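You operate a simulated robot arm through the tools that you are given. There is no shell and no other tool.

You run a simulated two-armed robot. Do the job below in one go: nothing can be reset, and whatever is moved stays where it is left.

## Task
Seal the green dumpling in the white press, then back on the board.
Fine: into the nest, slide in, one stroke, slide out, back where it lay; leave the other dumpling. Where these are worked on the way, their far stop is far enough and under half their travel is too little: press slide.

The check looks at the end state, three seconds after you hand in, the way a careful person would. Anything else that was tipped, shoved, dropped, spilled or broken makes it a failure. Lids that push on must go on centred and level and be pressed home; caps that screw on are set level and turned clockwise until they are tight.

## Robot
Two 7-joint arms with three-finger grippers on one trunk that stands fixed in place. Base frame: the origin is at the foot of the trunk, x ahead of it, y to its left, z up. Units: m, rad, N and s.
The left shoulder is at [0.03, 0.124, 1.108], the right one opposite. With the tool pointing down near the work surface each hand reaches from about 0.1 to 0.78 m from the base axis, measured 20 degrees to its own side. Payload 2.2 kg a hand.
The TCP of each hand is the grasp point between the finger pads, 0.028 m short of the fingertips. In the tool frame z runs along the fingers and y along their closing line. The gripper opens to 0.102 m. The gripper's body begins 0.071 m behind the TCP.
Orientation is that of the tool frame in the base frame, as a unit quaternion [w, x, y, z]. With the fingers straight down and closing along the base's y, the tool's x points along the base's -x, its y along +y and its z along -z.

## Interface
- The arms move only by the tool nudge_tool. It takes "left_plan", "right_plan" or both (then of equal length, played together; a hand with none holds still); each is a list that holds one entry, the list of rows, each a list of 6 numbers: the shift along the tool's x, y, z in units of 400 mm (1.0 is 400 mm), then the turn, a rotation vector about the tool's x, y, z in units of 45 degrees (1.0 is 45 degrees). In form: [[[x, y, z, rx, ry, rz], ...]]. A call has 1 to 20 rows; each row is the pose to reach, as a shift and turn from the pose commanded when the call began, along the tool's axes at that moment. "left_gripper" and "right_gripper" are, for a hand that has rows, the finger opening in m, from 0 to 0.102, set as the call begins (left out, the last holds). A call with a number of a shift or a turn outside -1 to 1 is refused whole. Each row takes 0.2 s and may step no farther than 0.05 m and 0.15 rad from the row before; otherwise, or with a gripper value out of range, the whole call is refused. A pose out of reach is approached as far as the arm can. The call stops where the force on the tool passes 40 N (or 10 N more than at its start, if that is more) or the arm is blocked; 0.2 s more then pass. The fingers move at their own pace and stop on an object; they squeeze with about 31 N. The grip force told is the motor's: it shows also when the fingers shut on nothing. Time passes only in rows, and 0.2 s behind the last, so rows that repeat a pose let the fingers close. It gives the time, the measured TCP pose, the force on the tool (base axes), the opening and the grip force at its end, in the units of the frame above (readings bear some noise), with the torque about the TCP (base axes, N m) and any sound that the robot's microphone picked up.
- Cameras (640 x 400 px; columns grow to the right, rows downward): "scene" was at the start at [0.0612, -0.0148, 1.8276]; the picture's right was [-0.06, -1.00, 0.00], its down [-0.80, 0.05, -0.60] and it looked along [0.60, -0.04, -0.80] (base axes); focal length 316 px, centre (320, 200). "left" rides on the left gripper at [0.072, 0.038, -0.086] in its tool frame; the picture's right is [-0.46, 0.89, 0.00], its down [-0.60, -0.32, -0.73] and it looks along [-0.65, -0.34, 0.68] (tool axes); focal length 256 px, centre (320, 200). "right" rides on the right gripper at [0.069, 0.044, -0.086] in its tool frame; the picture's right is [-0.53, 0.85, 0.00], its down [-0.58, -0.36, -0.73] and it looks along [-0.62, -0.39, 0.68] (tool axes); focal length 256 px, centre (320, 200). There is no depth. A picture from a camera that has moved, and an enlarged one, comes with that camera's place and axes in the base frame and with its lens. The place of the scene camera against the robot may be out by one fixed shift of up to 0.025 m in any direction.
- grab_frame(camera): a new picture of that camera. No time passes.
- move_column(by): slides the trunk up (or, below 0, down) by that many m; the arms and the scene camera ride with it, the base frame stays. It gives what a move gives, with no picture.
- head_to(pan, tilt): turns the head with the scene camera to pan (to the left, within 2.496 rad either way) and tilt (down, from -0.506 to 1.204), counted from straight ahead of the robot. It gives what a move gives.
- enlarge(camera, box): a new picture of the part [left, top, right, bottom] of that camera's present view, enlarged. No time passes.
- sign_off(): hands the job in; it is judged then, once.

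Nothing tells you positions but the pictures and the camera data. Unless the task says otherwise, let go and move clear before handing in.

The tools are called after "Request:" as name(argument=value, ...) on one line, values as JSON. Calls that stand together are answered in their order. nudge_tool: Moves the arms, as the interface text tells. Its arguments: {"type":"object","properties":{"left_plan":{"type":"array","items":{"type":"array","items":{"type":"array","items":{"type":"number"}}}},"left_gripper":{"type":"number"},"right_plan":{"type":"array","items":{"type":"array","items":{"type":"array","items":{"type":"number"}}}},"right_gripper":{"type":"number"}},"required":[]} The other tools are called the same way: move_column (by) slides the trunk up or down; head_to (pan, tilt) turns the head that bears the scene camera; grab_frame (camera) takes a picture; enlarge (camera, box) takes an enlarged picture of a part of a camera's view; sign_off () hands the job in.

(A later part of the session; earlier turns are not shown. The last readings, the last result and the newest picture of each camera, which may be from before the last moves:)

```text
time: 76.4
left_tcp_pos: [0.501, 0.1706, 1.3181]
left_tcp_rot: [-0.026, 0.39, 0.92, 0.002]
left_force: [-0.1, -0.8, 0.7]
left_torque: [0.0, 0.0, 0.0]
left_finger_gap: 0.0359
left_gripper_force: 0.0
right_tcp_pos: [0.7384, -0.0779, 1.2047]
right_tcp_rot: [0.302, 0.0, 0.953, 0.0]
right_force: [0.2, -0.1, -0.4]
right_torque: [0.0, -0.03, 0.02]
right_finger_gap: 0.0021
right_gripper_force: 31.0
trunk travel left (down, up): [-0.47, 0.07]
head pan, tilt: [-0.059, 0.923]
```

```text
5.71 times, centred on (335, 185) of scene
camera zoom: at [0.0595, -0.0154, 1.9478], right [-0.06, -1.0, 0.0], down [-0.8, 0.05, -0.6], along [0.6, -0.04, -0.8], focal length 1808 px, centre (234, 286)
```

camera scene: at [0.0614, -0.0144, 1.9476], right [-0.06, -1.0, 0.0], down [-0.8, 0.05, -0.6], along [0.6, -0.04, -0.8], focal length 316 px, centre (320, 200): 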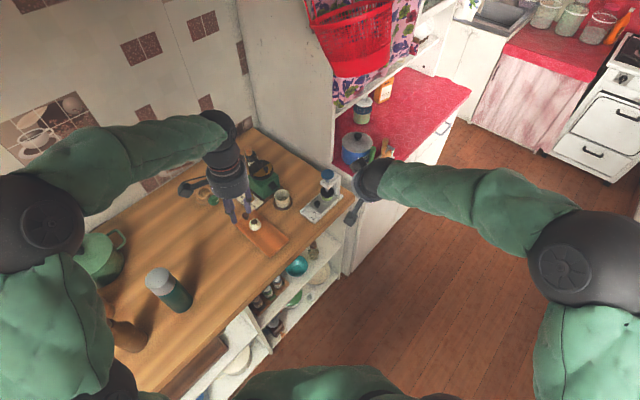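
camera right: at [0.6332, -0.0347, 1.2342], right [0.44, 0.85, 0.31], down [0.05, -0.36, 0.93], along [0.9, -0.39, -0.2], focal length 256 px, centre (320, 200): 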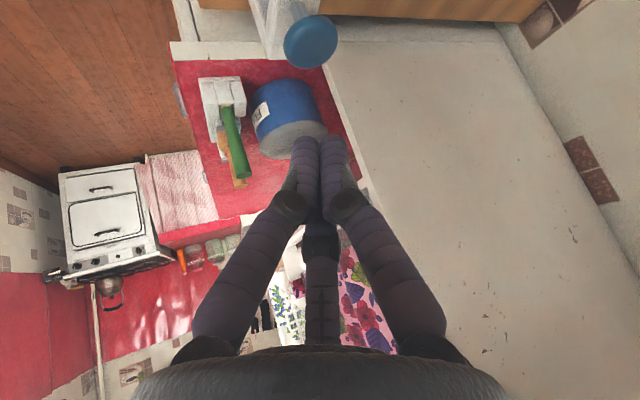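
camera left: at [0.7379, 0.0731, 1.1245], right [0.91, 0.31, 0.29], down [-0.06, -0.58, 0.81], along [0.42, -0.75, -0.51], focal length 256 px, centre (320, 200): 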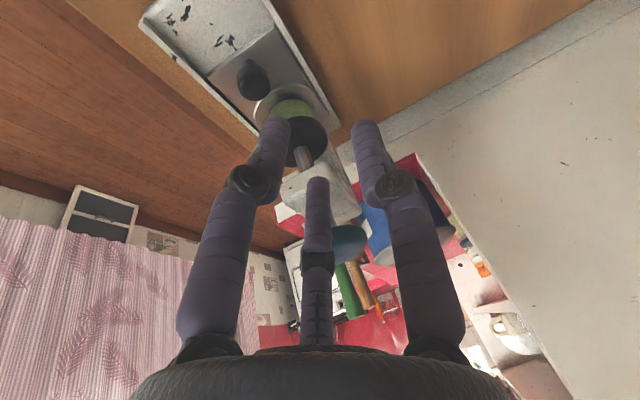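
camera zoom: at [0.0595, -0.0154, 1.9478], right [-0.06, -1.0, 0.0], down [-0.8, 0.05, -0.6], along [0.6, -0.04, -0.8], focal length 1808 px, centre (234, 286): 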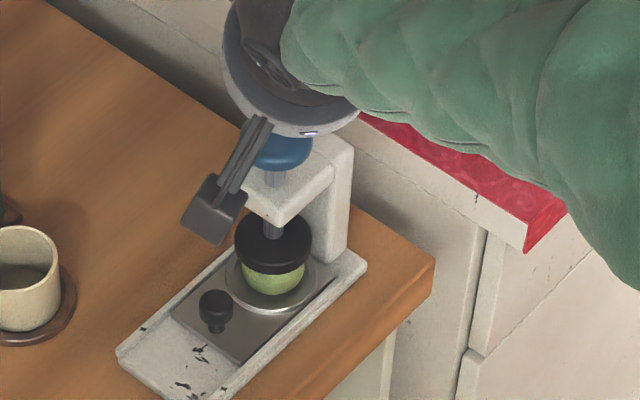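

The blue knob's top centre measures (0.819, -0.078, 1.064) from here, agreeing with before. I'll move the closed fingertips to just above it.

Request:
nudge_tool(right_plan=[[[-0.0119, 0.0046, 0.0795, 0, 0, 0], [-0.0237, 0.0092, 0.159, 0, 0, 0], [-0.0356, 0.0138, 0.2386, 0, 0, 0], [-0.0356, 0.0138, 0.2386, 0, 0, 0]]])

Request:
grab_frame(camera="right")

Request:
enlarge(camera="right", box=[240, 60, 400, 200])

Request:
enlarge(camera="scene", box=[300, 150, 370, 220])

```text
time: 77.4
left_tcp_pos: [0.5018, 0.1703, 1.3189]
left_tcp_rot: [-0.028, 0.39, 0.92, 0.002]
left_force: [-0.1, -1.0, 0.7]
left_torque: [-0.02, -0.06, 0.01]
left_finger_gap: 0.0359
left_gripper_force: 0.1
right_tcp_pos: [0.8057, -0.0732, 1.1318]
right_tcp_rot: [0.302, 0.0, 0.953, 0.0]
right_force: [-0.7, 0.1, -0.8]
right_torque: [-0.01, 0.02, -0.02]
right_finger_gap: 0.0019
right_gripper_force: 31.3
trunk travel left (down, up): [-0.47, 0.07]
head pan, tilt: [-0.059, 0.923]
```

```text
taken
camera right: at [0.7, -0.0305, 1.162], right [0.44, 0.85, 0.31], down [0.05, -0.36, 0.93], along [0.9, -0.39, -0.2], focal length 256 px, centre (320, 200)
```

right: 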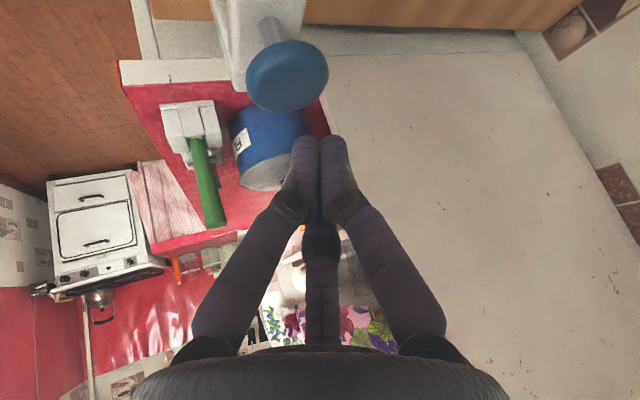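

```text
2.86 times, centred on (320, 130) of right
camera zoom: at [0.7, -0.0305, 1.162], right [0.44, 0.85, 0.31], down [0.05, -0.36, 0.93], along [0.9, -0.39, -0.2], focal length 731 px, centre (320, 400)
```

zoom: 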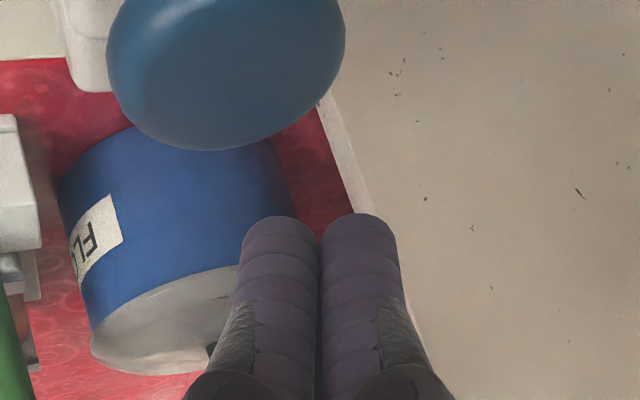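

```text
5.71 times, centred on (335, 185) of scene
camera zoom: at [0.0602, -0.015, 1.9477], right [-0.06, -1.0, 0.0], down [-0.8, 0.05, -0.6], along [0.6, -0.04, -0.8], focal length 1808 px, centre (234, 286)
```

zoom: 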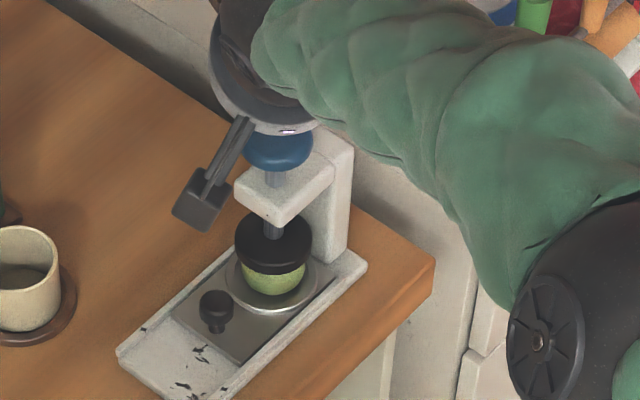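

The fingertips are aligned over the knob (about 4 cm above). Lowering to touch.

Request:
nudge_tool(right_plan=[[[0.0167, 0, 0.0239, 0, 0, 0], [0.0335, 0, 0.0478, 0, 0, 0], [0.0502, 0, 0.0717, 0, 0, 0], [0.0502, 0, 0.0717, 0, 0, 0]]])

Request:
nudge_tool(right_plan=[[[0.0036, 0, 0.0051, 0, 0, 0], [0.0072, 0, 0.0102, 0, 0, 0], [0.0108, 0, 0.0154, 0, 0, 0], [0.0108, 0, 0.0154, 0, 0, 0]]])

Request:
enlarge(camera="right", box=[240, 40, 400, 200])

Request:
enlarge(camera="scene", box=[300, 150, 370, 220])

```text
time: 78.4
left_tcp_pos: [0.5027, 0.1698, 1.3179]
left_tcp_rot: [-0.026, 0.39, 0.921, 0.002]
left_force: [-0.4, -0.1, -0.3]
left_torque: [-0.02, -0.01, 0.0]
left_finger_gap: 0.0358
left_gripper_force: 0.0
right_tcp_pos: [0.806, -0.0729, 1.0959]
right_tcp_rot: [0.302, 0.001, 0.953, 0.0]
right_force: [-0.3, -0.1, 3.0]
right_torque: [0.01, -0.01, -0.02]
right_finger_gap: 0.0022
right_gripper_force: 30.8
trunk travel left (down, up): [-0.47, 0.07]
head pan, tilt: [-0.059, 0.923]
```

```text
time: 79.4
left_tcp_pos: [0.5019, 0.1706, 1.3188]
left_tcp_rot: [-0.026, 0.391, 0.92, 0.003]
left_force: [0.6, 0.0, -0.5]
left_torque: [0.0, 0.01, -0.04]
left_finger_gap: 0.0359
left_gripper_force: 0.0
right_tcp_pos: [0.8065, -0.0723, 1.089]
right_tcp_rot: [0.301, 0.0, 0.953, 0.0]
right_force: [3.5, 0.1, 5.4]
right_torque: [-0.01, -0.11, 0.02]
right_finger_gap: 0.0022
right_gripper_force: 30.9
trunk travel left (down, up): [-0.47, 0.07]
head pan, tilt: [-0.059, 0.923]
```

```text
2.50 times, centred on (320, 120) of right
camera zoom: at [0.701, -0.0309, 1.1188], right [0.44, 0.85, 0.31], down [0.05, -0.36, 0.93], along [0.9, -0.39, -0.2], focal length 640 px, centre (320, 400)
```

zoom: 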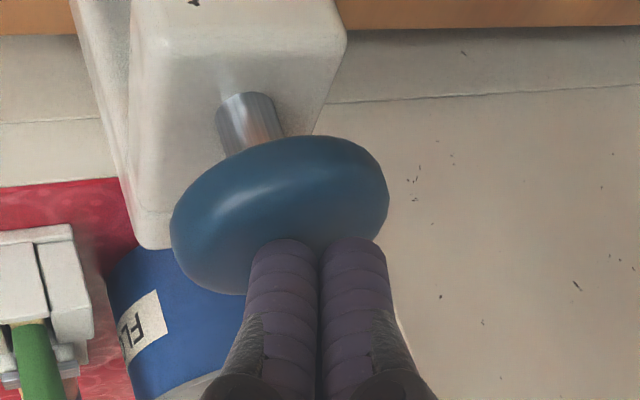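

```text
5.71 times, centred on (335, 185) of scene
camera zoom: at [0.0608, -0.0147, 1.9477], right [-0.06, -1.0, 0.0], down [-0.8, 0.05, -0.6], along [0.6, -0.04, -0.8], focal length 1808 px, centre (234, 286)
```

zoom: 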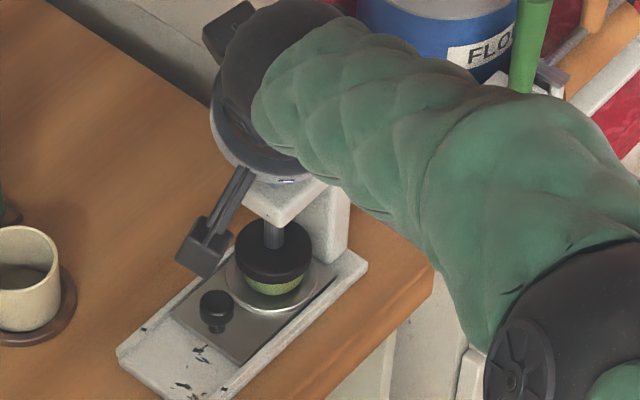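

Touching: the knob is going down with about 5 N resistance. Continuing the stroke smoothly downward.

Request:
nudge_tool(right_plan=[[[0.0036, 0, 0.0051, 0, 0, 0], [0.0072, 0, 0.0102, 0, 0, 0], [0.0108, 0, 0.0154, 0, 0, 0], [0.0143, 0, 0.0205, 0, 0, 0], [0.0143, 0, 0.0205, 0, 0, 0]]])

Request:
enlarge(camera="scene", box=[300, 150, 370, 220])

```text
time: 80.6
left_tcp_pos: [0.5019, 0.1709, 1.3182]
left_tcp_rot: [-0.027, 0.39, 0.92, 0.002]
left_force: [-0.2, 0.0, 0.0]
left_torque: [-0.01, 0.0, 0.03]
left_finger_gap: 0.0362
left_gripper_force: 0.1
right_tcp_pos: [0.8072, -0.075, 1.0796]
right_tcp_rot: [0.302, -0.001, 0.953, 0.0]
right_force: [5.1, 0.0, 10.6]
right_torque: [-0.01, -0.19, 0.04]
right_finger_gap: 0.0024
right_gripper_force: 30.7
trunk travel left (down, up): [-0.47, 0.07]
head pan, tilt: [-0.059, 0.923]
```

```text
5.71 times, centred on (335, 185) of scene
camera zoom: at [0.0608, -0.0145, 1.9477], right [-0.06, -1.0, 0.0], down [-0.8, 0.05, -0.6], along [0.6, -0.04, -0.8], focal length 1808 px, centre (234, 286)
```

zoom: 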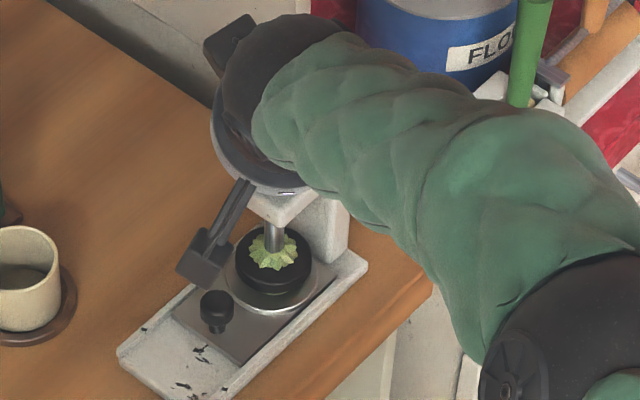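

Force is now about 11 N, rising like a spring; the disc has gone down onto the dumpling. Continuing to the end of the stroke.

Request:
nudge_tool(right_plan=[[[0.0036, 0, 0.0051, 0, 0, 0], [0.0072, 0, 0.0102, 0, 0, 0], [0.0108, 0, 0.0154, 0, 0, 0], [0.0108, 0, 0.0154, 0, 0, 0]]])

Request:
nudge_tool(right_plan=[[[0.0036, 0, 0.0051, 0, 0, 0], [0.0072, 0, 0.0102, 0, 0, 0], [0.0072, 0, 0.0102, 0, 0, 0]]])

Request:
enlarge(camera="scene", box=[300, 150, 370, 220])

Request:
enlarge(camera="right", box=[220, 20, 420, 200])

```text
time: 81.6
left_tcp_pos: [0.5001, 0.1701, 1.3189]
left_tcp_rot: [-0.025, 0.39, 0.92, 0.003]
left_force: [0.1, -0.2, 0.4]
left_torque: [-0.02, 0.0, -0.03]
left_finger_gap: 0.0363
left_gripper_force: 0.0
right_tcp_pos: [0.8069, -0.0736, 1.0741]
right_tcp_rot: [0.303, 0.001, 0.953, 0.0]
right_force: [0.4, 0.2, 22.8]
right_torque: [-0.09, -0.11, -0.01]
right_finger_gap: 0.002
right_gripper_force: 31.2
trunk travel left (down, up): [-0.47, 0.07]
head pan, tilt: [-0.059, 0.923]
```

```text
time: 82.4
left_tcp_pos: [0.4976, 0.1712, 1.3192]
left_tcp_rot: [-0.025, 0.39, 0.92, 0.003]
left_force: [-1.2, 0.1, -0.3]
left_torque: [-0.04, 0.01, 0.03]
left_finger_gap: 0.0361
left_gripper_force: 0.0
right_tcp_pos: [0.8058, -0.0733, 1.0743]
right_tcp_rot: [0.306, 0.001, 0.952, 0.0]
right_force: [-8.3, 1.7, 37.3]
right_torque: [-0.12, 0.1, 0.04]
right_finger_gap: 0.0021
right_gripper_force: 30.8
trunk travel left (down, up): [-0.47, 0.07]
head pan, tilt: [-0.059, 0.923]
```

```text
5.71 times, centred on (335, 185) of scene
camera zoom: at [0.0541, -0.014, 1.948], right [-0.06, -1.0, 0.0], down [-0.79, 0.05, -0.61], along [0.61, -0.04, -0.8], focal length 1808 px, centre (234, 286)
```

zoom: 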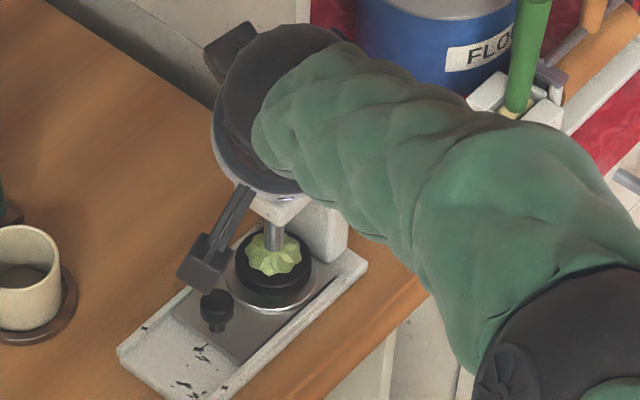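

```text
2.22 times, centred on (320, 110) of right
camera zoom: at [0.6996, -0.0308, 1.1031], right [0.44, 0.84, 0.31], down [0.04, -0.37, 0.93], along [0.9, -0.39, -0.19], focal length 569 px, centre (320, 400)
```

zoom: 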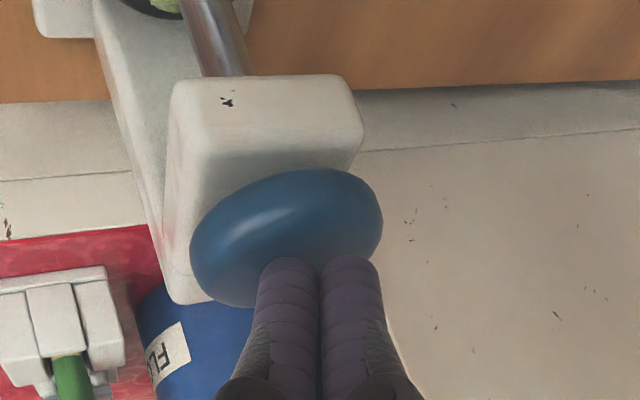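

The plunger has bottomed out (2.2 cm stroke, 37 N), and the dumpling's top now shows closed pleats. I'll lift off and see whether the plunger springs back.

Request:
nudge_tool(right_plan=[[[-0.0072, 0, -0.0102, 0, 0, 0], [-0.0215, 0, -0.0307, 0, 0, 0], [-0.043, 0, -0.0614, 0, 0, 0], [-0.0717, 0, -0.1024, 0, 0, 0], [-0.1004, 0, -0.1434, 0, 0, 0], [-0.1004, 0, -0.1434, 0, 0, 0]]])

Request:
enlarge(camera="scene", box=[300, 150, 370, 220])

Request:
grab_frame(camera="right")

```text
time: 83.8
left_tcp_pos: [0.502, 0.1703, 1.3193]
left_tcp_rot: [-0.027, 0.391, 0.92, 0.002]
left_force: [-0.2, -0.3, -0.5]
left_torque: [-0.02, 0.01, 0.03]
left_finger_gap: 0.036
left_gripper_force: 0.1
right_tcp_pos: [0.8068, -0.0714, 1.135]
right_tcp_rot: [0.299, 0.0, 0.954, 0.0]
right_force: [0.9, 0.6, 0.1]
right_torque: [-0.01, 0.02, -0.01]
right_finger_gap: 0.0025
right_gripper_force: 31.1
trunk travel left (down, up): [-0.47, 0.07]
head pan, tilt: [-0.059, 0.923]
```

```text
5.71 times, centred on (335, 185) of scene
camera zoom: at [0.0619, -0.0146, 1.9476], right [-0.06, -1.0, 0.0], down [-0.8, 0.05, -0.6], along [0.6, -0.04, -0.8], focal length 1808 px, centre (234, 286)
```

zoom: 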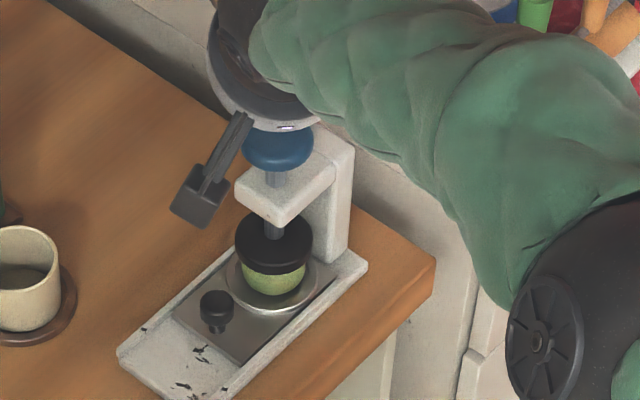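

```text
taken
camera right: at [0.7007, -0.0293, 1.1648], right [0.44, 0.85, 0.31], down [0.06, -0.36, 0.93], along [0.9, -0.39, -0.21], focal length 256 px, centre (320, 200)
```

right: 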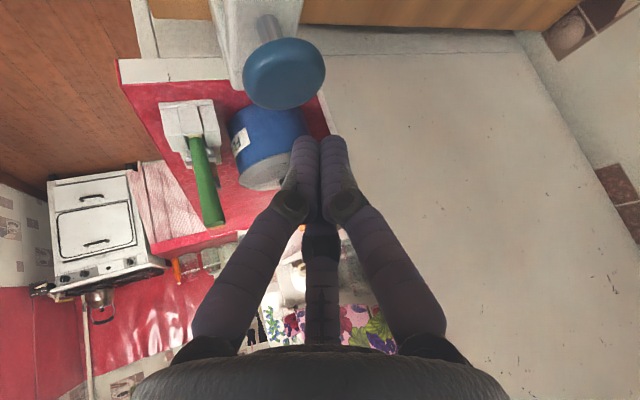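

The plunger sprang back up, so the single stroke is done. I'll withdraw the right arm the way it came, then take another look at the press.

Request:
nudge_tool(right_plan=[[[0.0262, -0.02, -0.0911, 0, 0, 0], [0.0524, -0.06, -0.1823, 0, 0, 0], [0.0786, -0.11, -0.2734, 0, 0, 0], [0.1047, -0.16, -0.3646, 0, 0, 0], [0.1309, -0.22, -0.4557, 0, 0, 0], [0.1571, -0.27, -0.5469, 0, 0, 0], [0.1833, -0.3138, -0.638, 0, 0, 0], [0.1833, -0.38, -0.638, 0, 0, 0], [0.1833, -0.48, -0.638, 0, 0, 0], [0.1833, -0.58, -0.638, 0, 0, 0]]])

Request:
grab_frame(camera="scene")

Request:
enlarge(camera="scene", box=[300, 150, 370, 220])

```text
time: 86.0
left_tcp_pos: [0.5025, 0.1698, 1.3182]
left_tcp_rot: [-0.027, 0.39, 0.921, 0.003]
left_force: [-0.1, -0.2, -0.3]
left_torque: [0.03, 0.01, -0.01]
left_finger_gap: 0.036
left_gripper_force: 0.0
right_tcp_pos: [0.6006, -0.3047, 1.3029]
right_tcp_rot: [0.3, 0.0, 0.954, 0.001]
right_force: [0.2, 0.1, -0.5]
right_torque: [0.02, -0.03, 0.02]
right_finger_gap: 0.0022
right_gripper_force: 30.8
trunk travel left (down, up): [-0.47, 0.07]
head pan, tilt: [-0.059, 0.923]
```

```text
taken
camera scene: at [0.0614, -0.0163, 1.9477], right [-0.06, -1.0, 0.0], down [-0.8, 0.05, -0.6], along [0.6, -0.04, -0.8], focal length 316 px, centre (320, 200)
```

scene: 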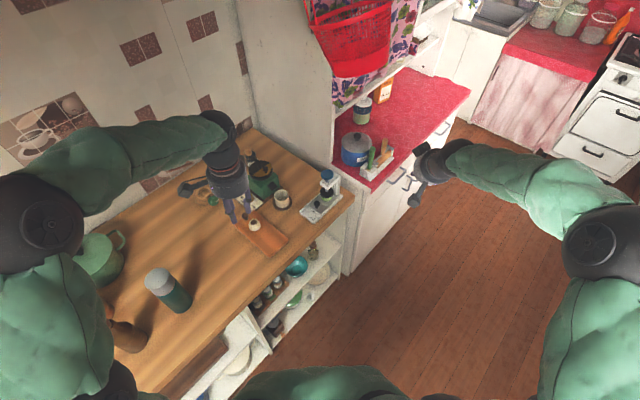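

```text
5.71 times, centred on (335, 185) of scene
camera zoom: at [0.0614, -0.0163, 1.9477], right [-0.06, -1.0, 0.0], down [-0.8, 0.05, -0.6], along [0.6, -0.04, -0.8], focal length 1808 px, centre (234, 286)
```

zoom: 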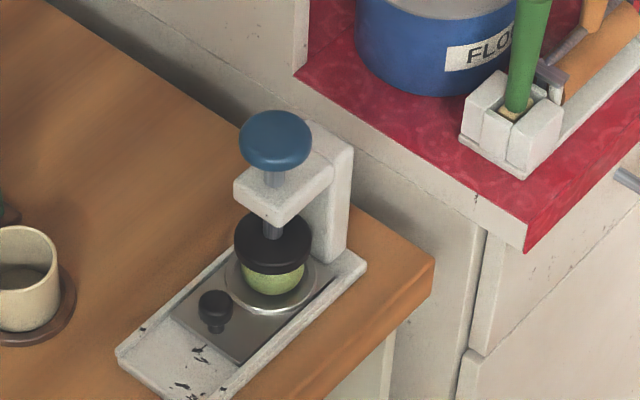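

The press looks right: plunger up, dumpling under the disc, tray in. Now the left hand, leaning 26° this time to stay well within reach, goes to fetch the slide knob.

Request:
nudge_tool(left_plan=[[[-0.071, 0.0149, 0.0665, -0.0451, -0.0809, -0.0033], [-0.142, 0.0299, 0.1331, -0.0902, -0.1619, -0.0067], [-0.213, 0.0448, 0.1996, -0.1353, -0.2428, -0.01], [-0.284, 0.0597, 0.2662, -0.1803, -0.3237, -0.0134], [-0.355, 0.0746, 0.3327, -0.2254, -0.4046, -0.0167], [-0.426, 0.0896, 0.3993, -0.2705, -0.4856, -0.02], [-0.497, 0.1045, 0.4658, -0.3156, -0.5665, -0.0234], [-0.497, 0.1045, 0.4658, -0.3156, -0.5665, -0.0234]]], left_gripper=0.036)

Request:
grab_frame(camera="left")

Request:
enlarge(camera="scene", box=[240, 130, 370, 230])

```text
time: 87.8
left_tcp_pos: [0.6648, 0.0597, 1.1211]
left_tcp_rot: [0.225, 0.374, 0.899, 0.029]
left_force: [-0.7, -0.5, -0.2]
left_torque: [-0.03, -0.01, 0.0]
left_finger_gap: 0.0361
left_gripper_force: 0.1
right_tcp_pos: [0.5999, -0.3037, 1.3039]
right_tcp_rot: [0.301, 0.0, 0.954, 0.0]
right_force: [0.0, -0.4, 0.6]
right_torque: [0.02, -0.03, 0.04]
right_finger_gap: 0.0021
right_gripper_force: 30.8
trunk travel left (down, up): [-0.47, 0.07]
head pan, tilt: [-0.059, 0.923]
```

```text
taken
camera left: at [0.6063, 0.1455, 1.178], right [0.87, 0.32, 0.37], down [-0.15, -0.56, 0.82], along [0.47, -0.77, -0.44], focal length 256 px, centre (320, 200)
```

left: 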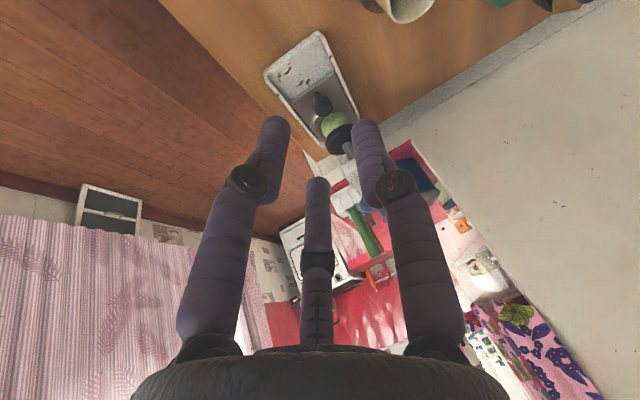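

```text
4.00 times, centred on (305, 180) of scene
camera zoom: at [0.0602, -0.0144, 1.9477], right [-0.06, -1.0, 0.0], down [-0.8, 0.05, -0.6], along [0.6, -0.04, -0.8], focal length 1265 px, centre (380, 280)
```

zoom: 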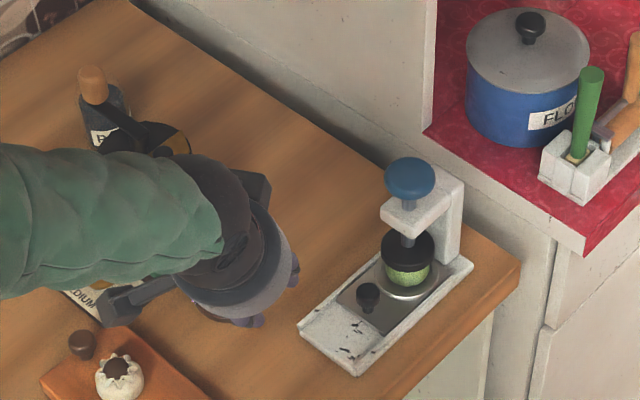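

The hand's orientation is right. I'll move to the approach point 9 cm back along the tool axis from the slide knob and check alignment.

Request:
nudge_tool(left_plan=[[[-0.0414, -0.0198, 0.0661, 0, 0, 0], [-0.0828, -0.0397, 0.1323, 0, 0, 0], [-0.1241, -0.0595, 0.1984, 0, 0, 0], [-0.1655, -0.0793, 0.2645, 0, 0, 0], [-0.1655, -0.0793, 0.2645, 0, 0, 0]]])

Request:
enlarge(camera="left", box=[220, 20, 420, 180])

Request:
enlarge(camera="scene", box=[290, 150, 370, 230])

```text
time: 89.0
left_tcp_pos: [0.7242, -0.0212, 1.0439]
left_tcp_rot: [0.225, 0.372, 0.9, 0.03]
left_force: [0.4, -0.1, 0.8]
left_torque: [-0.06, -0.01, 0.0]
left_finger_gap: 0.0362
left_gripper_force: 0.1
right_tcp_pos: [0.6002, -0.3031, 1.3041]
right_tcp_rot: [0.301, -0.001, 0.954, 0.0]
right_force: [-0.5, 0.0, 0.3]
right_torque: [0.04, 0.01, -0.03]
right_finger_gap: 0.0018
right_gripper_force: 30.8
trunk travel left (down, up): [-0.47, 0.07]
head pan, tilt: [-0.059, 0.923]
```

```text
2.50 times, centred on (320, 100) of left
camera zoom: at [0.6678, 0.0655, 1.1009], right [0.87, 0.32, 0.37], down [-0.15, -0.56, 0.82], along [0.47, -0.77, -0.44], focal length 640 px, centre (320, 450)
```

zoom: 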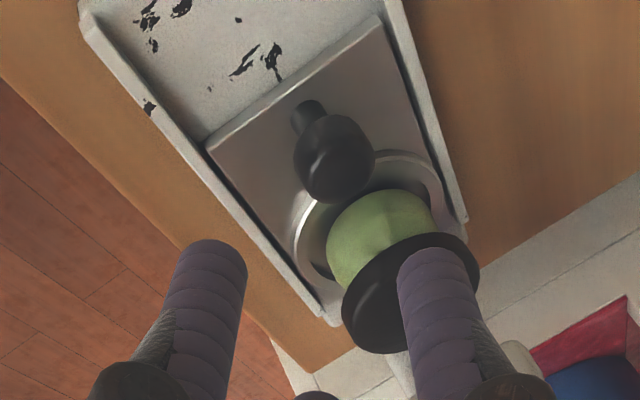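

```text
5.00 times, centred on (330, 190) of scene
camera zoom: at [0.0601, -0.0139, 1.9477], right [-0.06, -1.0, 0.0], down [-0.8, 0.05, -0.6], along [0.6, -0.04, -0.8], focal length 1582 px, centre (270, 250)
```

zoom: 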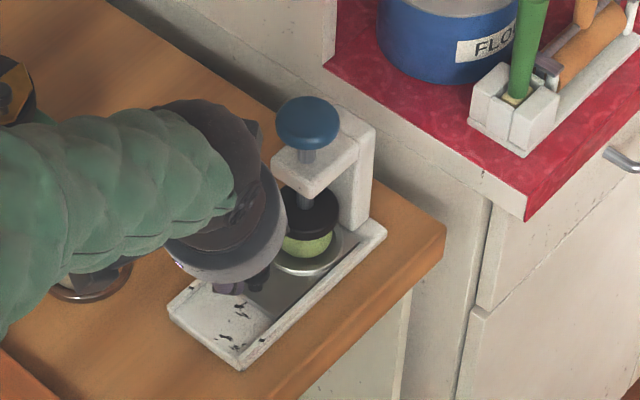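

The knob is 5 mm to one side of the tool axis; I'll correct that and come down most of the way along the axis.

Request:
nudge_tool(left_plan=[[[-0.0055, 0.0107, 0.0, 0, 0, 0], [-0.0055, 0.0107, 0.05, 0, 0, 0], [-0.0055, 0.0107, 0.1, 0, 0, 0], [-0.0055, 0.0107, 0.15, 0, 0, 0], [-0.0055, 0.0107, 0.19, 0, 0, 0], [-0.0055, 0.0107, 0.19, 0, 0, 0]]])

Request:
enlarge(camera="left", box=[210, 60, 430, 220])

Request:
enlarge(camera="scene", box=[290, 150, 370, 230])

```text
time: 90.4
left_tcp_pos: [0.762, -0.0285, 0.9784]
left_tcp_rot: [0.225, 0.373, 0.9, 0.029]
left_force: [-0.8, 0.0, -0.3]
left_torque: [0.0, 0.0, 0.01]
left_finger_gap: 0.0361
left_gripper_force: 0.1
right_tcp_pos: [0.6012, -0.3028, 1.3037]
right_tcp_rot: [0.301, 0.0, 0.954, 0.0]
right_force: [0.7, 0.4, -0.9]
right_torque: [-0.03, 0.01, 0.0]
right_finger_gap: 0.0021
right_gripper_force: 30.5
trunk travel left (down, up): [-0.47, 0.07]
head pan, tilt: [-0.059, 0.923]
```

```text
2.50 times, centred on (320, 140) of left
camera zoom: at [0.7053, 0.0575, 1.0347], right [0.87, 0.32, 0.37], down [-0.15, -0.56, 0.82], along [0.47, -0.77, -0.44], focal length 640 px, centre (320, 350)
```

zoom: 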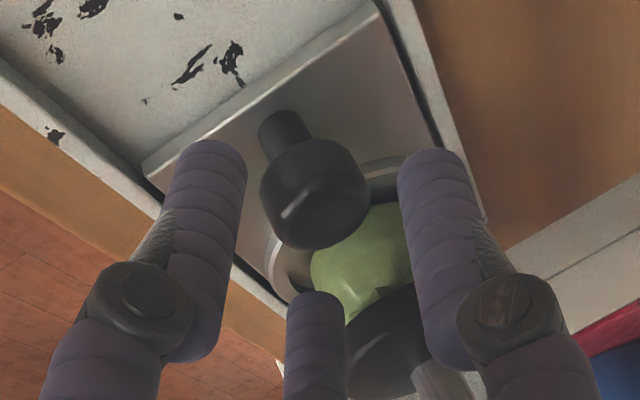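

```text
5.00 times, centred on (330, 190) of scene
camera zoom: at [0.0607, -0.0147, 1.9477], right [-0.06, -1.0, 0.0], down [-0.8, 0.05, -0.6], along [0.6, -0.04, -0.8], focal length 1582 px, centre (270, 250)
```

zoom: 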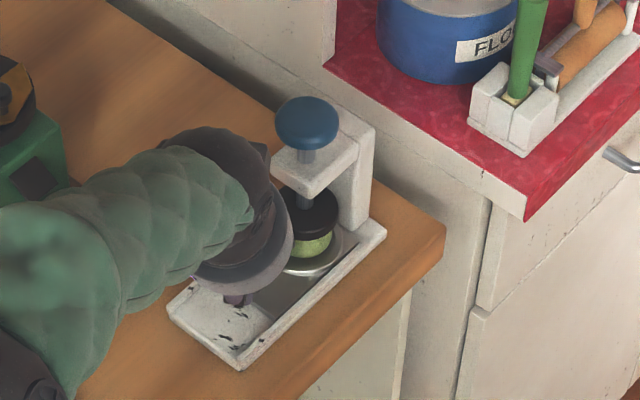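

Nearly centred around the knob. Last 1.4 cm down, then I'll close on it.

Request:
nudge_tool(left_plan=[[[0.002, -0.004, 0.015, 0, 0, 0], [0.002, -0.004, 0.0345, 0, 0, 0], [0.002, -0.004, 0.0345, 0, 0, 0]]])

Request:
nudge_tool(left_plan=[[[0, 0, 0, 0, 0, 0], [0, 0, 0, 0, 0, 0], [0, 0, 0, 0, 0, 0]]], left_gripper=0.012)

Request:
enlarge(camera="left", box=[210, 60, 430, 220])

```text
time: 91.2
left_tcp_pos: [0.7668, -0.0318, 0.9636]
left_tcp_rot: [0.225, 0.372, 0.9, 0.029]
left_force: [-0.1, 0.3, -0.7]
left_torque: [-0.01, 0.0, 0.01]
left_finger_gap: 0.0359
left_gripper_force: 0.0
right_tcp_pos: [0.6008, -0.3038, 1.3035]
right_tcp_rot: [0.301, 0.0, 0.954, 0.001]
right_force: [0.3, -1.4, -0.2]
right_torque: [0.02, -0.02, 0.03]
right_finger_gap: 0.0021
right_gripper_force: 30.9
trunk travel left (down, up): [-0.47, 0.07]
head pan, tilt: [-0.059, 0.923]
```

```text
time: 92.0
left_tcp_pos: [0.7655, -0.0314, 0.9646]
left_tcp_rot: [0.224, 0.375, 0.899, 0.029]
left_force: [-2.4, -3.5, 3.2]
left_torque: [-0.11, -0.03, -0.12]
left_finger_gap: 0.0239
left_gripper_force: 45.0
right_tcp_pos: [0.5999, -0.3037, 1.3028]
right_tcp_rot: [0.3, -0.001, 0.954, 0.001]
right_force: [1.1, 0.3, 0.9]
right_torque: [0.02, -0.02, 0.01]
right_finger_gap: 0.0022
right_gripper_force: 30.6
trunk travel left (down, up): [-0.47, 0.07]
head pan, tilt: [-0.059, 0.923]
```

```text
2.50 times, centred on (320, 140) of left
camera zoom: at [0.7095, 0.055, 1.0213], right [0.87, 0.32, 0.37], down [-0.15, -0.56, 0.82], along [0.47, -0.77, -0.44], focal length 640 px, centre (320, 350)
```

zoom: 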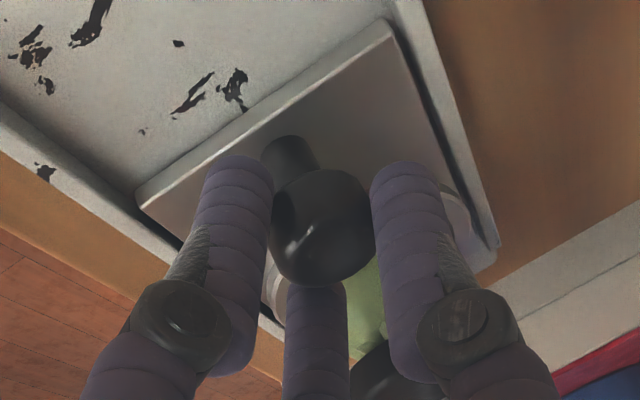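

Knob gripped. Now sliding the tray out along the same line, slowly.

Request:
nudge_tool(left_plan=[[[0.0231, 0.0011, -0.0095, 0, 0, 0], [0.0462, 0.0022, -0.019, 0, 0, 0], [0.0693, 0.0033, -0.0285, 0, 0, 0], [0.0924, 0.0044, -0.038, 0, 0, 0], [0.1155, 0.0055, -0.0475, 0, 0, 0], [0.1386, 0.0066, -0.0569, 0, 0, 0], [0.1617, 0.0077, -0.0664, 0, 0, 0], [0.1617, 0.0077, -0.0664, 0, 0, 0]]])

Request:
enlarge(camera="scene", box=[280, 150, 370, 230])

Request:
grab_frame(camera="left")

```text
time: 93.8
left_tcp_pos: [0.7166, 0.0194, 0.9648]
left_tcp_rot: [0.225, 0.375, 0.899, 0.028]
left_force: [-6.6, -6.5, 10.4]
left_torque: [-0.32, -0.29, -0.26]
left_finger_gap: 0.0242
left_gripper_force: 45.1
right_tcp_pos: [0.599, -0.3052, 1.305]
right_tcp_rot: [0.302, 0.0, 0.953, 0.0]
right_force: [0.5, 0.3, -1.1]
right_torque: [-0.01, 0.0, 0.01]
right_finger_gap: 0.002
right_gripper_force: 31.1
trunk travel left (down, up): [-0.47, 0.07]
head pan, tilt: [-0.059, 0.923]
```

```text
5.00 times, centred on (325, 190) of scene
camera zoom: at [0.0588, -0.016, 1.9478], right [-0.06, -1.0, 0.0], down [-0.8, 0.05, -0.6], along [0.6, -0.04, -0.8], focal length 1582 px, centre (295, 250)
```

zoom: 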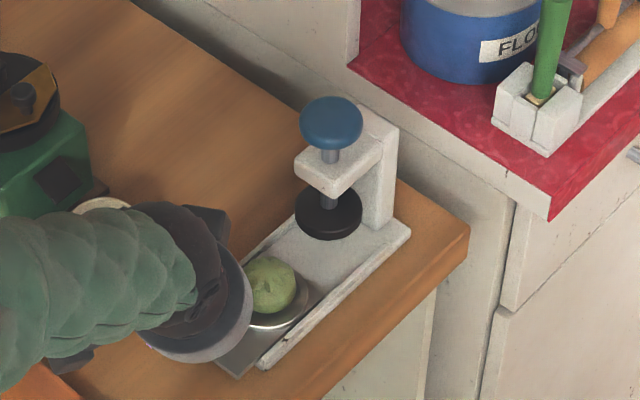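

```text
taken
camera left: at [0.6594, 0.1049, 1.0213], right [0.87, 0.32, 0.37], down [-0.15, -0.56, 0.82], along [0.47, -0.77, -0.44], focal length 256 px, centre (320, 200)
```

left: 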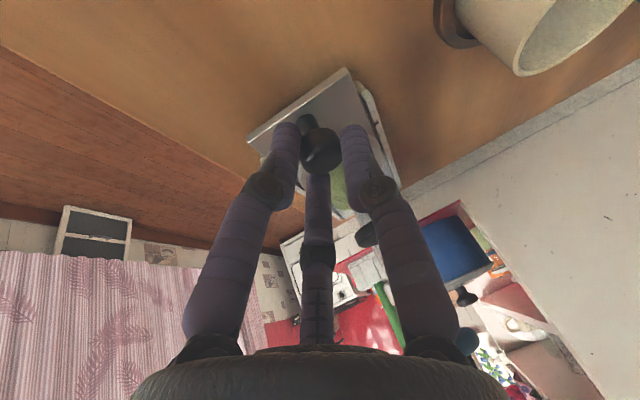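

The dumpling is out from under the disc and its top is sealed in a neat swirl. I'll pull the last centimetre or so to the tray's starting stop.

Request:
nudge_tool(left_plan=[[[0.0092, 0.0004, -0.0038, 0, 0, 0], [0.0185, 0.0009, -0.0076, 0, 0, 0], [0.0185, 0.0009, -0.0076, 0, 0, 0]]])

Request:
nudge_tool(left_plan=[[[0.0046, 0.0002, -0.0019, 0, 0, 0], [0.0092, 0.0004, -0.0038, 0, 0, 0], [0.0092, 0.0004, -0.0038, 0, 0, 0]]])

Request:
enlarge(camera="scene", box=[280, 150, 370, 230])

```text
time: 94.6
left_tcp_pos: [0.7107, 0.0243, 0.9629]
left_tcp_rot: [0.226, 0.374, 0.899, 0.029]
left_force: [-6.4, -5.5, 12.1]
left_torque: [-0.04, -0.02, -0.26]
left_finger_gap: 0.0242
left_gripper_force: 45.1
right_tcp_pos: [0.6002, -0.3043, 1.3039]
right_tcp_rot: [0.302, 0.0, 0.953, 0.0]
right_force: [1.3, 0.3, 0.0]
right_torque: [-0.01, 0.01, -0.02]
right_finger_gap: 0.0021
right_gripper_force: 31.0
trunk travel left (down, up): [-0.47, 0.07]
head pan, tilt: [-0.059, 0.923]
```

```text
time: 95.4
left_tcp_pos: [0.7088, 0.0264, 0.9645]
left_tcp_rot: [0.226, 0.374, 0.899, 0.029]
left_force: [-1.3, -8.8, 11.3]
left_torque: [-0.24, -0.18, -0.22]
left_finger_gap: 0.0242
left_gripper_force: 44.7
right_tcp_pos: [0.5991, -0.3049, 1.3038]
right_tcp_rot: [0.301, -0.001, 0.954, 0.001]
right_force: [-0.1, 0.8, -0.4]
right_torque: [-0.03, 0.0, 0.01]
right_finger_gap: 0.0019
right_gripper_force: 30.7
trunk travel left (down, up): [-0.47, 0.07]
head pan, tilt: [-0.059, 0.923]
```

```text
5.00 times, centred on (325, 190) of scene
camera zoom: at [0.0597, -0.0166, 1.9477], right [-0.06, -1.0, 0.0], down [-0.8, 0.05, -0.6], along [0.6, -0.04, -0.8], focal length 1582 px, centre (295, 250)
```

zoom: 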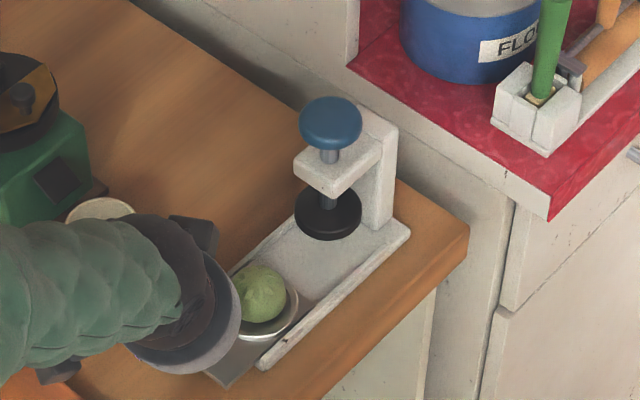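

The tray is back at its starting position (its corner and nest match the earlier picture). I'll let go of the knob and lift straight up.

Request:
nudge_tool(left_plan=[[[0, 0, 0, 0, 0, 0], [0, 0, 0, 0, 0, 0]]], left_gripper=0.037)

Request:
nudge_tool(left_plan=[[[-0.0095, 0.0055, -0.0225, 0, 0, 0], [-0.0285, 0.0164, -0.0674, 0, 0, 0], [-0.0569, 0.0329, -0.1348, 0, 0, 0], [-0.0949, 0.0548, -0.2247, 0, 0, 0], [-0.0949, 0.0548, -0.2247, 0, 0, 0]]])

Request:
grab_frame(camera="left")

Request:
enlarge(camera="left", box=[240, 20, 420, 160])

Request:
enlarge(camera="scene", box=[280, 150, 370, 230])

```text
time: 96.0
left_tcp_pos: [0.7085, 0.0283, 0.9615]
left_tcp_rot: [0.224, 0.373, 0.9, 0.03]
left_force: [-0.5, -0.7, 0.9]
left_torque: [-0.02, 0.03, 0.0]
left_finger_gap: 0.0368
left_gripper_force: 0.1
right_tcp_pos: [0.6003, -0.3044, 1.3032]
right_tcp_rot: [0.301, 0.0, 0.954, 0.0]
right_force: [0.4, 0.1, 0.3]
right_torque: [0.05, 0.04, 0.0]
right_finger_gap: 0.0021
right_gripper_force: 31.0
trunk travel left (down, up): [-0.47, 0.07]
head pan, tilt: [-0.059, 0.923]
```

```text
time: 97.2
left_tcp_pos: [0.7071, 0.0282, 1.0615]
left_tcp_rot: [0.224, 0.374, 0.9, 0.029]
left_force: [0.5, 1.1, 0.1]
left_torque: [0.0, 0.0, -0.01]
left_finger_gap: 0.037
left_gripper_force: 0.0
right_tcp_pos: [0.6004, -0.304, 1.304]
right_tcp_rot: [0.3, 0.0, 0.954, 0.0]
right_force: [-0.8, 0.5, -0.1]
right_torque: [0.0, 0.01, 0.01]
right_finger_gap: 0.0019
right_gripper_force: 31.6
trunk travel left (down, up): [-0.47, 0.07]
head pan, tilt: [-0.059, 0.923]
```

```text
taken
camera left: at [0.6518, 0.1158, 1.1185], right [0.87, 0.32, 0.37], down [-0.14, -0.56, 0.82], along [0.47, -0.77, -0.44], focal length 256 px, centre (320, 200)
```

left: 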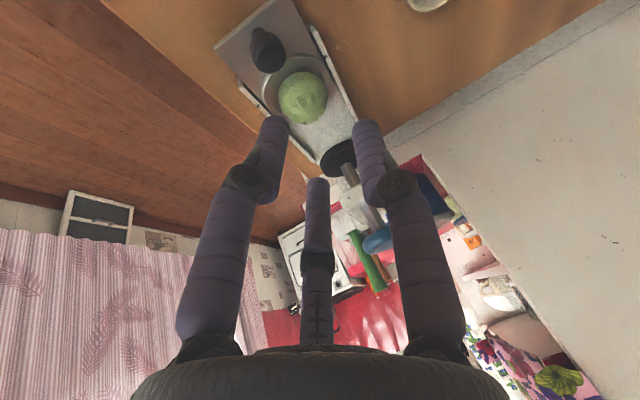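

```text
2.86 times, centred on (330, 90) of left
camera zoom: at [0.6518, 0.1158, 1.1185], right [0.87, 0.32, 0.37], down [-0.14, -0.56, 0.82], along [0.47, -0.77, -0.44], focal length 731 px, centre (291, 514)
```

zoom: 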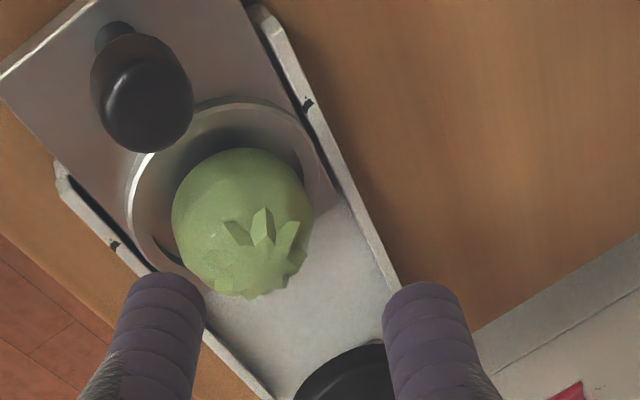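

```text
5.00 times, centred on (325, 190) of scene
camera zoom: at [0.0624, -0.0149, 1.9476], right [-0.06, -1.0, 0.0], down [-0.8, 0.05, -0.6], along [0.6, -0.04, -0.8], focal length 1582 px, centre (295, 250)
```

zoom: 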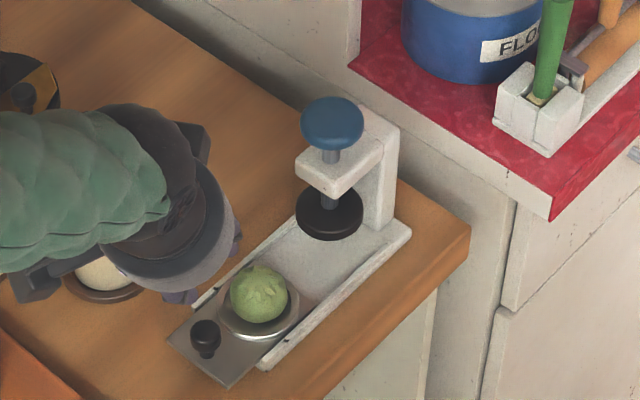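

The dumpling is sealed and sits in the nest; the tray is back out. For a lower, more even grip in the nest I'll turn the left hand 60° (two fingers at the back, one in front) and ease the lean to 16°, doing this well above the bench.

Request:
nudge_tool(left_plan=[[[0.0126, 0.008, -0.0381, 0, 0.029, -0.1661], [0.0253, 0.016, -0.0763, 0, 0.0581, -0.3322], [0.0379, 0.024, -0.1144, 0, 0.0871, -0.4983], [0.0505, 0.032, -0.1525, 0, 0.1161, -0.6644], [0.0505, 0.032, -0.1525, 0, 0.1161, -0.6644]]], left_gripper=0.058)

Request:
nudge_tool(left_plan=[[[0, 0, 0, 0, 0.029, -0.1661], [0, 0, 0, 0, 0.0581, -0.3322], [0, 0, 0, 0, 0.0871, -0.4983], [0, 0, 0, 0, 0.1161, -0.6644], [0, 0, 0, 0, 0.1161, -0.6644]]])

Request:
grab_frame(camera="left")

Request:
grab_frame(camera="scene")

```text
time: 98.4
left_tcp_pos: [0.6767, 0.0577, 1.1112]
left_tcp_rot: [0.183, 0.126, 0.975, -0.013]
left_force: [0.8, -0.3, -0.2]
left_torque: [0.02, 0.01, -0.03]
left_finger_gap: 0.0583
left_gripper_force: 0.0
right_tcp_pos: [0.6007, -0.3033, 1.3035]
right_tcp_rot: [0.301, 0.0, 0.954, 0.0]
right_force: [0.1, 0.8, 0.9]
right_torque: [0.01, -0.01, 0.01]
right_finger_gap: 0.0023
right_gripper_force: 31.0
trunk travel left (down, up): [-0.47, 0.07]
head pan, tilt: [-0.059, 0.923]
```

```text
time: 99.6
left_tcp_pos: [0.6782, 0.0575, 1.1133]
left_tcp_rot: [0.131, -0.129, 0.982, -0.054]
left_force: [0.3, 0.1, 1.0]
left_torque: [0.02, -0.02, 0.02]
left_finger_gap: 0.058
left_gripper_force: 0.0
right_tcp_pos: [0.5995, -0.3043, 1.3044]
right_tcp_rot: [0.301, 0.0, 0.954, 0.0]
right_force: [0.2, 0.8, 0.6]
right_torque: [0.02, 0.02, 0.01]
right_finger_gap: 0.0023
right_gripper_force: 31.4
trunk travel left (down, up): [-0.47, 0.07]
head pan, tilt: [-0.059, 0.923]
```

```text
taken
camera left: at [0.5783, 0.0812, 1.1715], right [0.22, 0.97, -0.01], down [0.44, -0.09, 0.89], along [0.87, -0.2, -0.45], focal length 256 px, centre (320, 200)
```

left: 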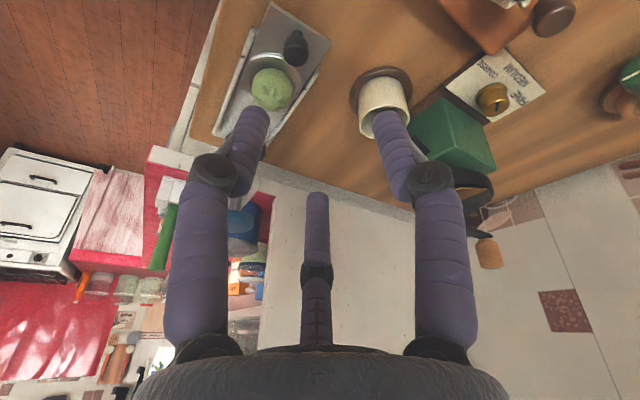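

```text
taken
camera scene: at [0.0611, -0.0149, 1.9477], right [-0.06, -1.0, 0.0], down [-0.8, 0.05, -0.6], along [0.6, -0.04, -0.8], focal length 316 px, centre (320, 200)
```

scene: 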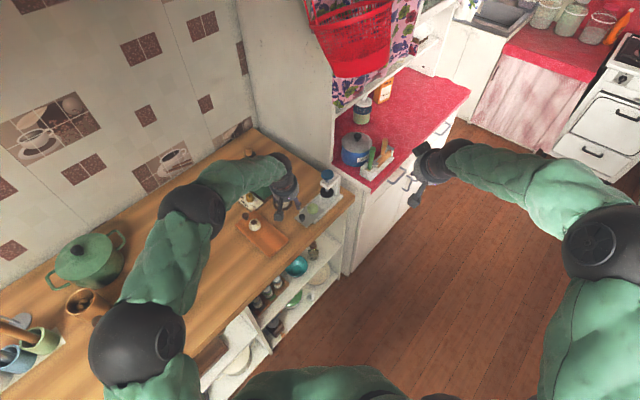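

The hand is turned as wanted. I'll move to 10 cm off the sealed dumpling along the new tool axis and check alignment.

Request:
nudge_tool(left_plan=[[[-0.0101, -0.0428, 0.0619, 0, 0, 0], [-0.0203, -0.0855, 0.1238, 0, 0, 0], [-0.0304, -0.1283, 0.1856, 0, 0, 0], [-0.0405, -0.171, 0.2475, 0, 0, 0], [-0.0405, -0.171, 0.2475, 0, 0, 0]]])

Request:
grab_frame(camera="left")

Request:
enlarge(camera="left", box=[230, 20, 410, 160])

Request:
enlarge(camera="scene", box=[280, 150, 370, 230])

```text
time: 100.8
left_tcp_pos: [0.7378, -0.0108, 1.0327]
left_tcp_rot: [0.13, -0.128, 0.982, -0.055]
left_force: [-0.3, 1.0, 0.3]
left_torque: [0.0, -0.02, -0.01]
left_finger_gap: 0.0582
left_gripper_force: 0.1
right_tcp_pos: [0.6005, -0.3026, 1.3052]
right_tcp_rot: [0.301, 0.0, 0.954, 0.0]
right_force: [0.0, 0.6, 0.3]
right_torque: [-0.02, -0.01, -0.02]
right_finger_gap: 0.0021
right_gripper_force: 31.5
trunk travel left (down, up): [-0.47, 0.07]
head pan, tilt: [-0.059, 0.923]
```

```text
taken
camera left: at [0.638, 0.0126, 1.0911], right [0.22, 0.97, -0.01], down [0.44, -0.09, 0.89], along [0.87, -0.2, -0.45], focal length 256 px, centre (320, 200)
```

left: 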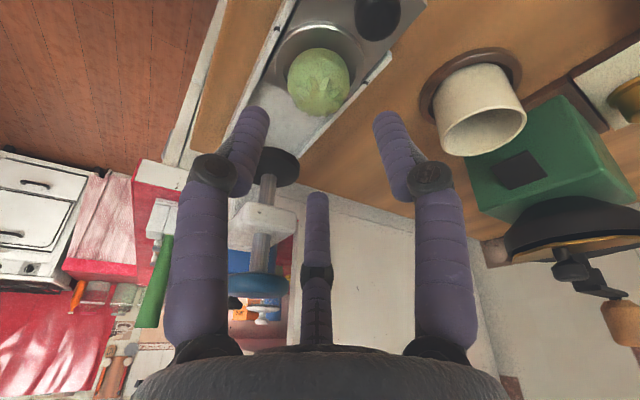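

```text
2.86 times, centred on (320, 90) of left
camera zoom: at [0.638, 0.0126, 1.0911], right [0.22, 0.97, -0.01], down [0.44, -0.09, 0.89], along [0.87, -0.2, -0.45], focal length 731 px, centre (320, 514)
```

zoom: 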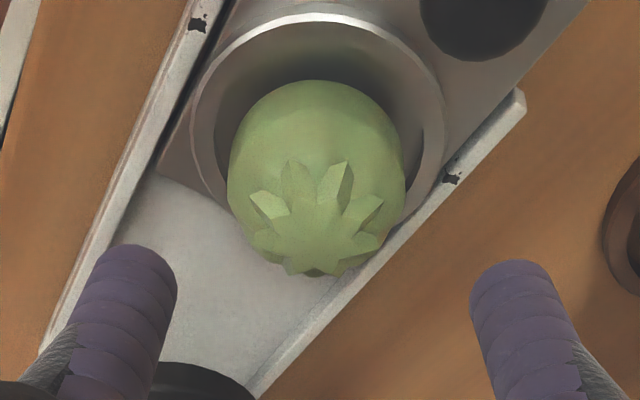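

```text
5.00 times, centred on (325, 190) of scene
camera zoom: at [0.06, -0.0139, 1.9478], right [-0.06, -1.0, 0.0], down [-0.8, 0.05, -0.6], along [0.6, -0.04, -0.8], focal length 1582 px, centre (295, 250)
```

zoom: 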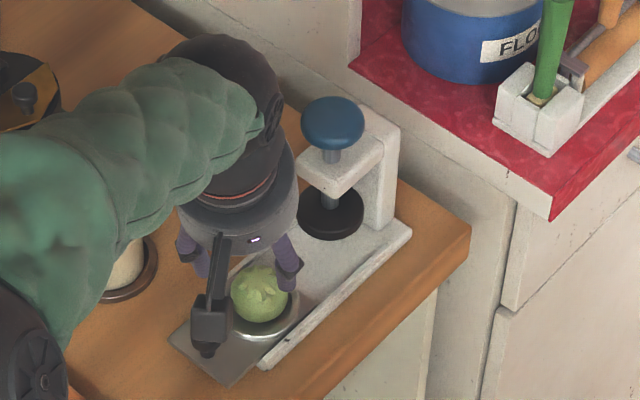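

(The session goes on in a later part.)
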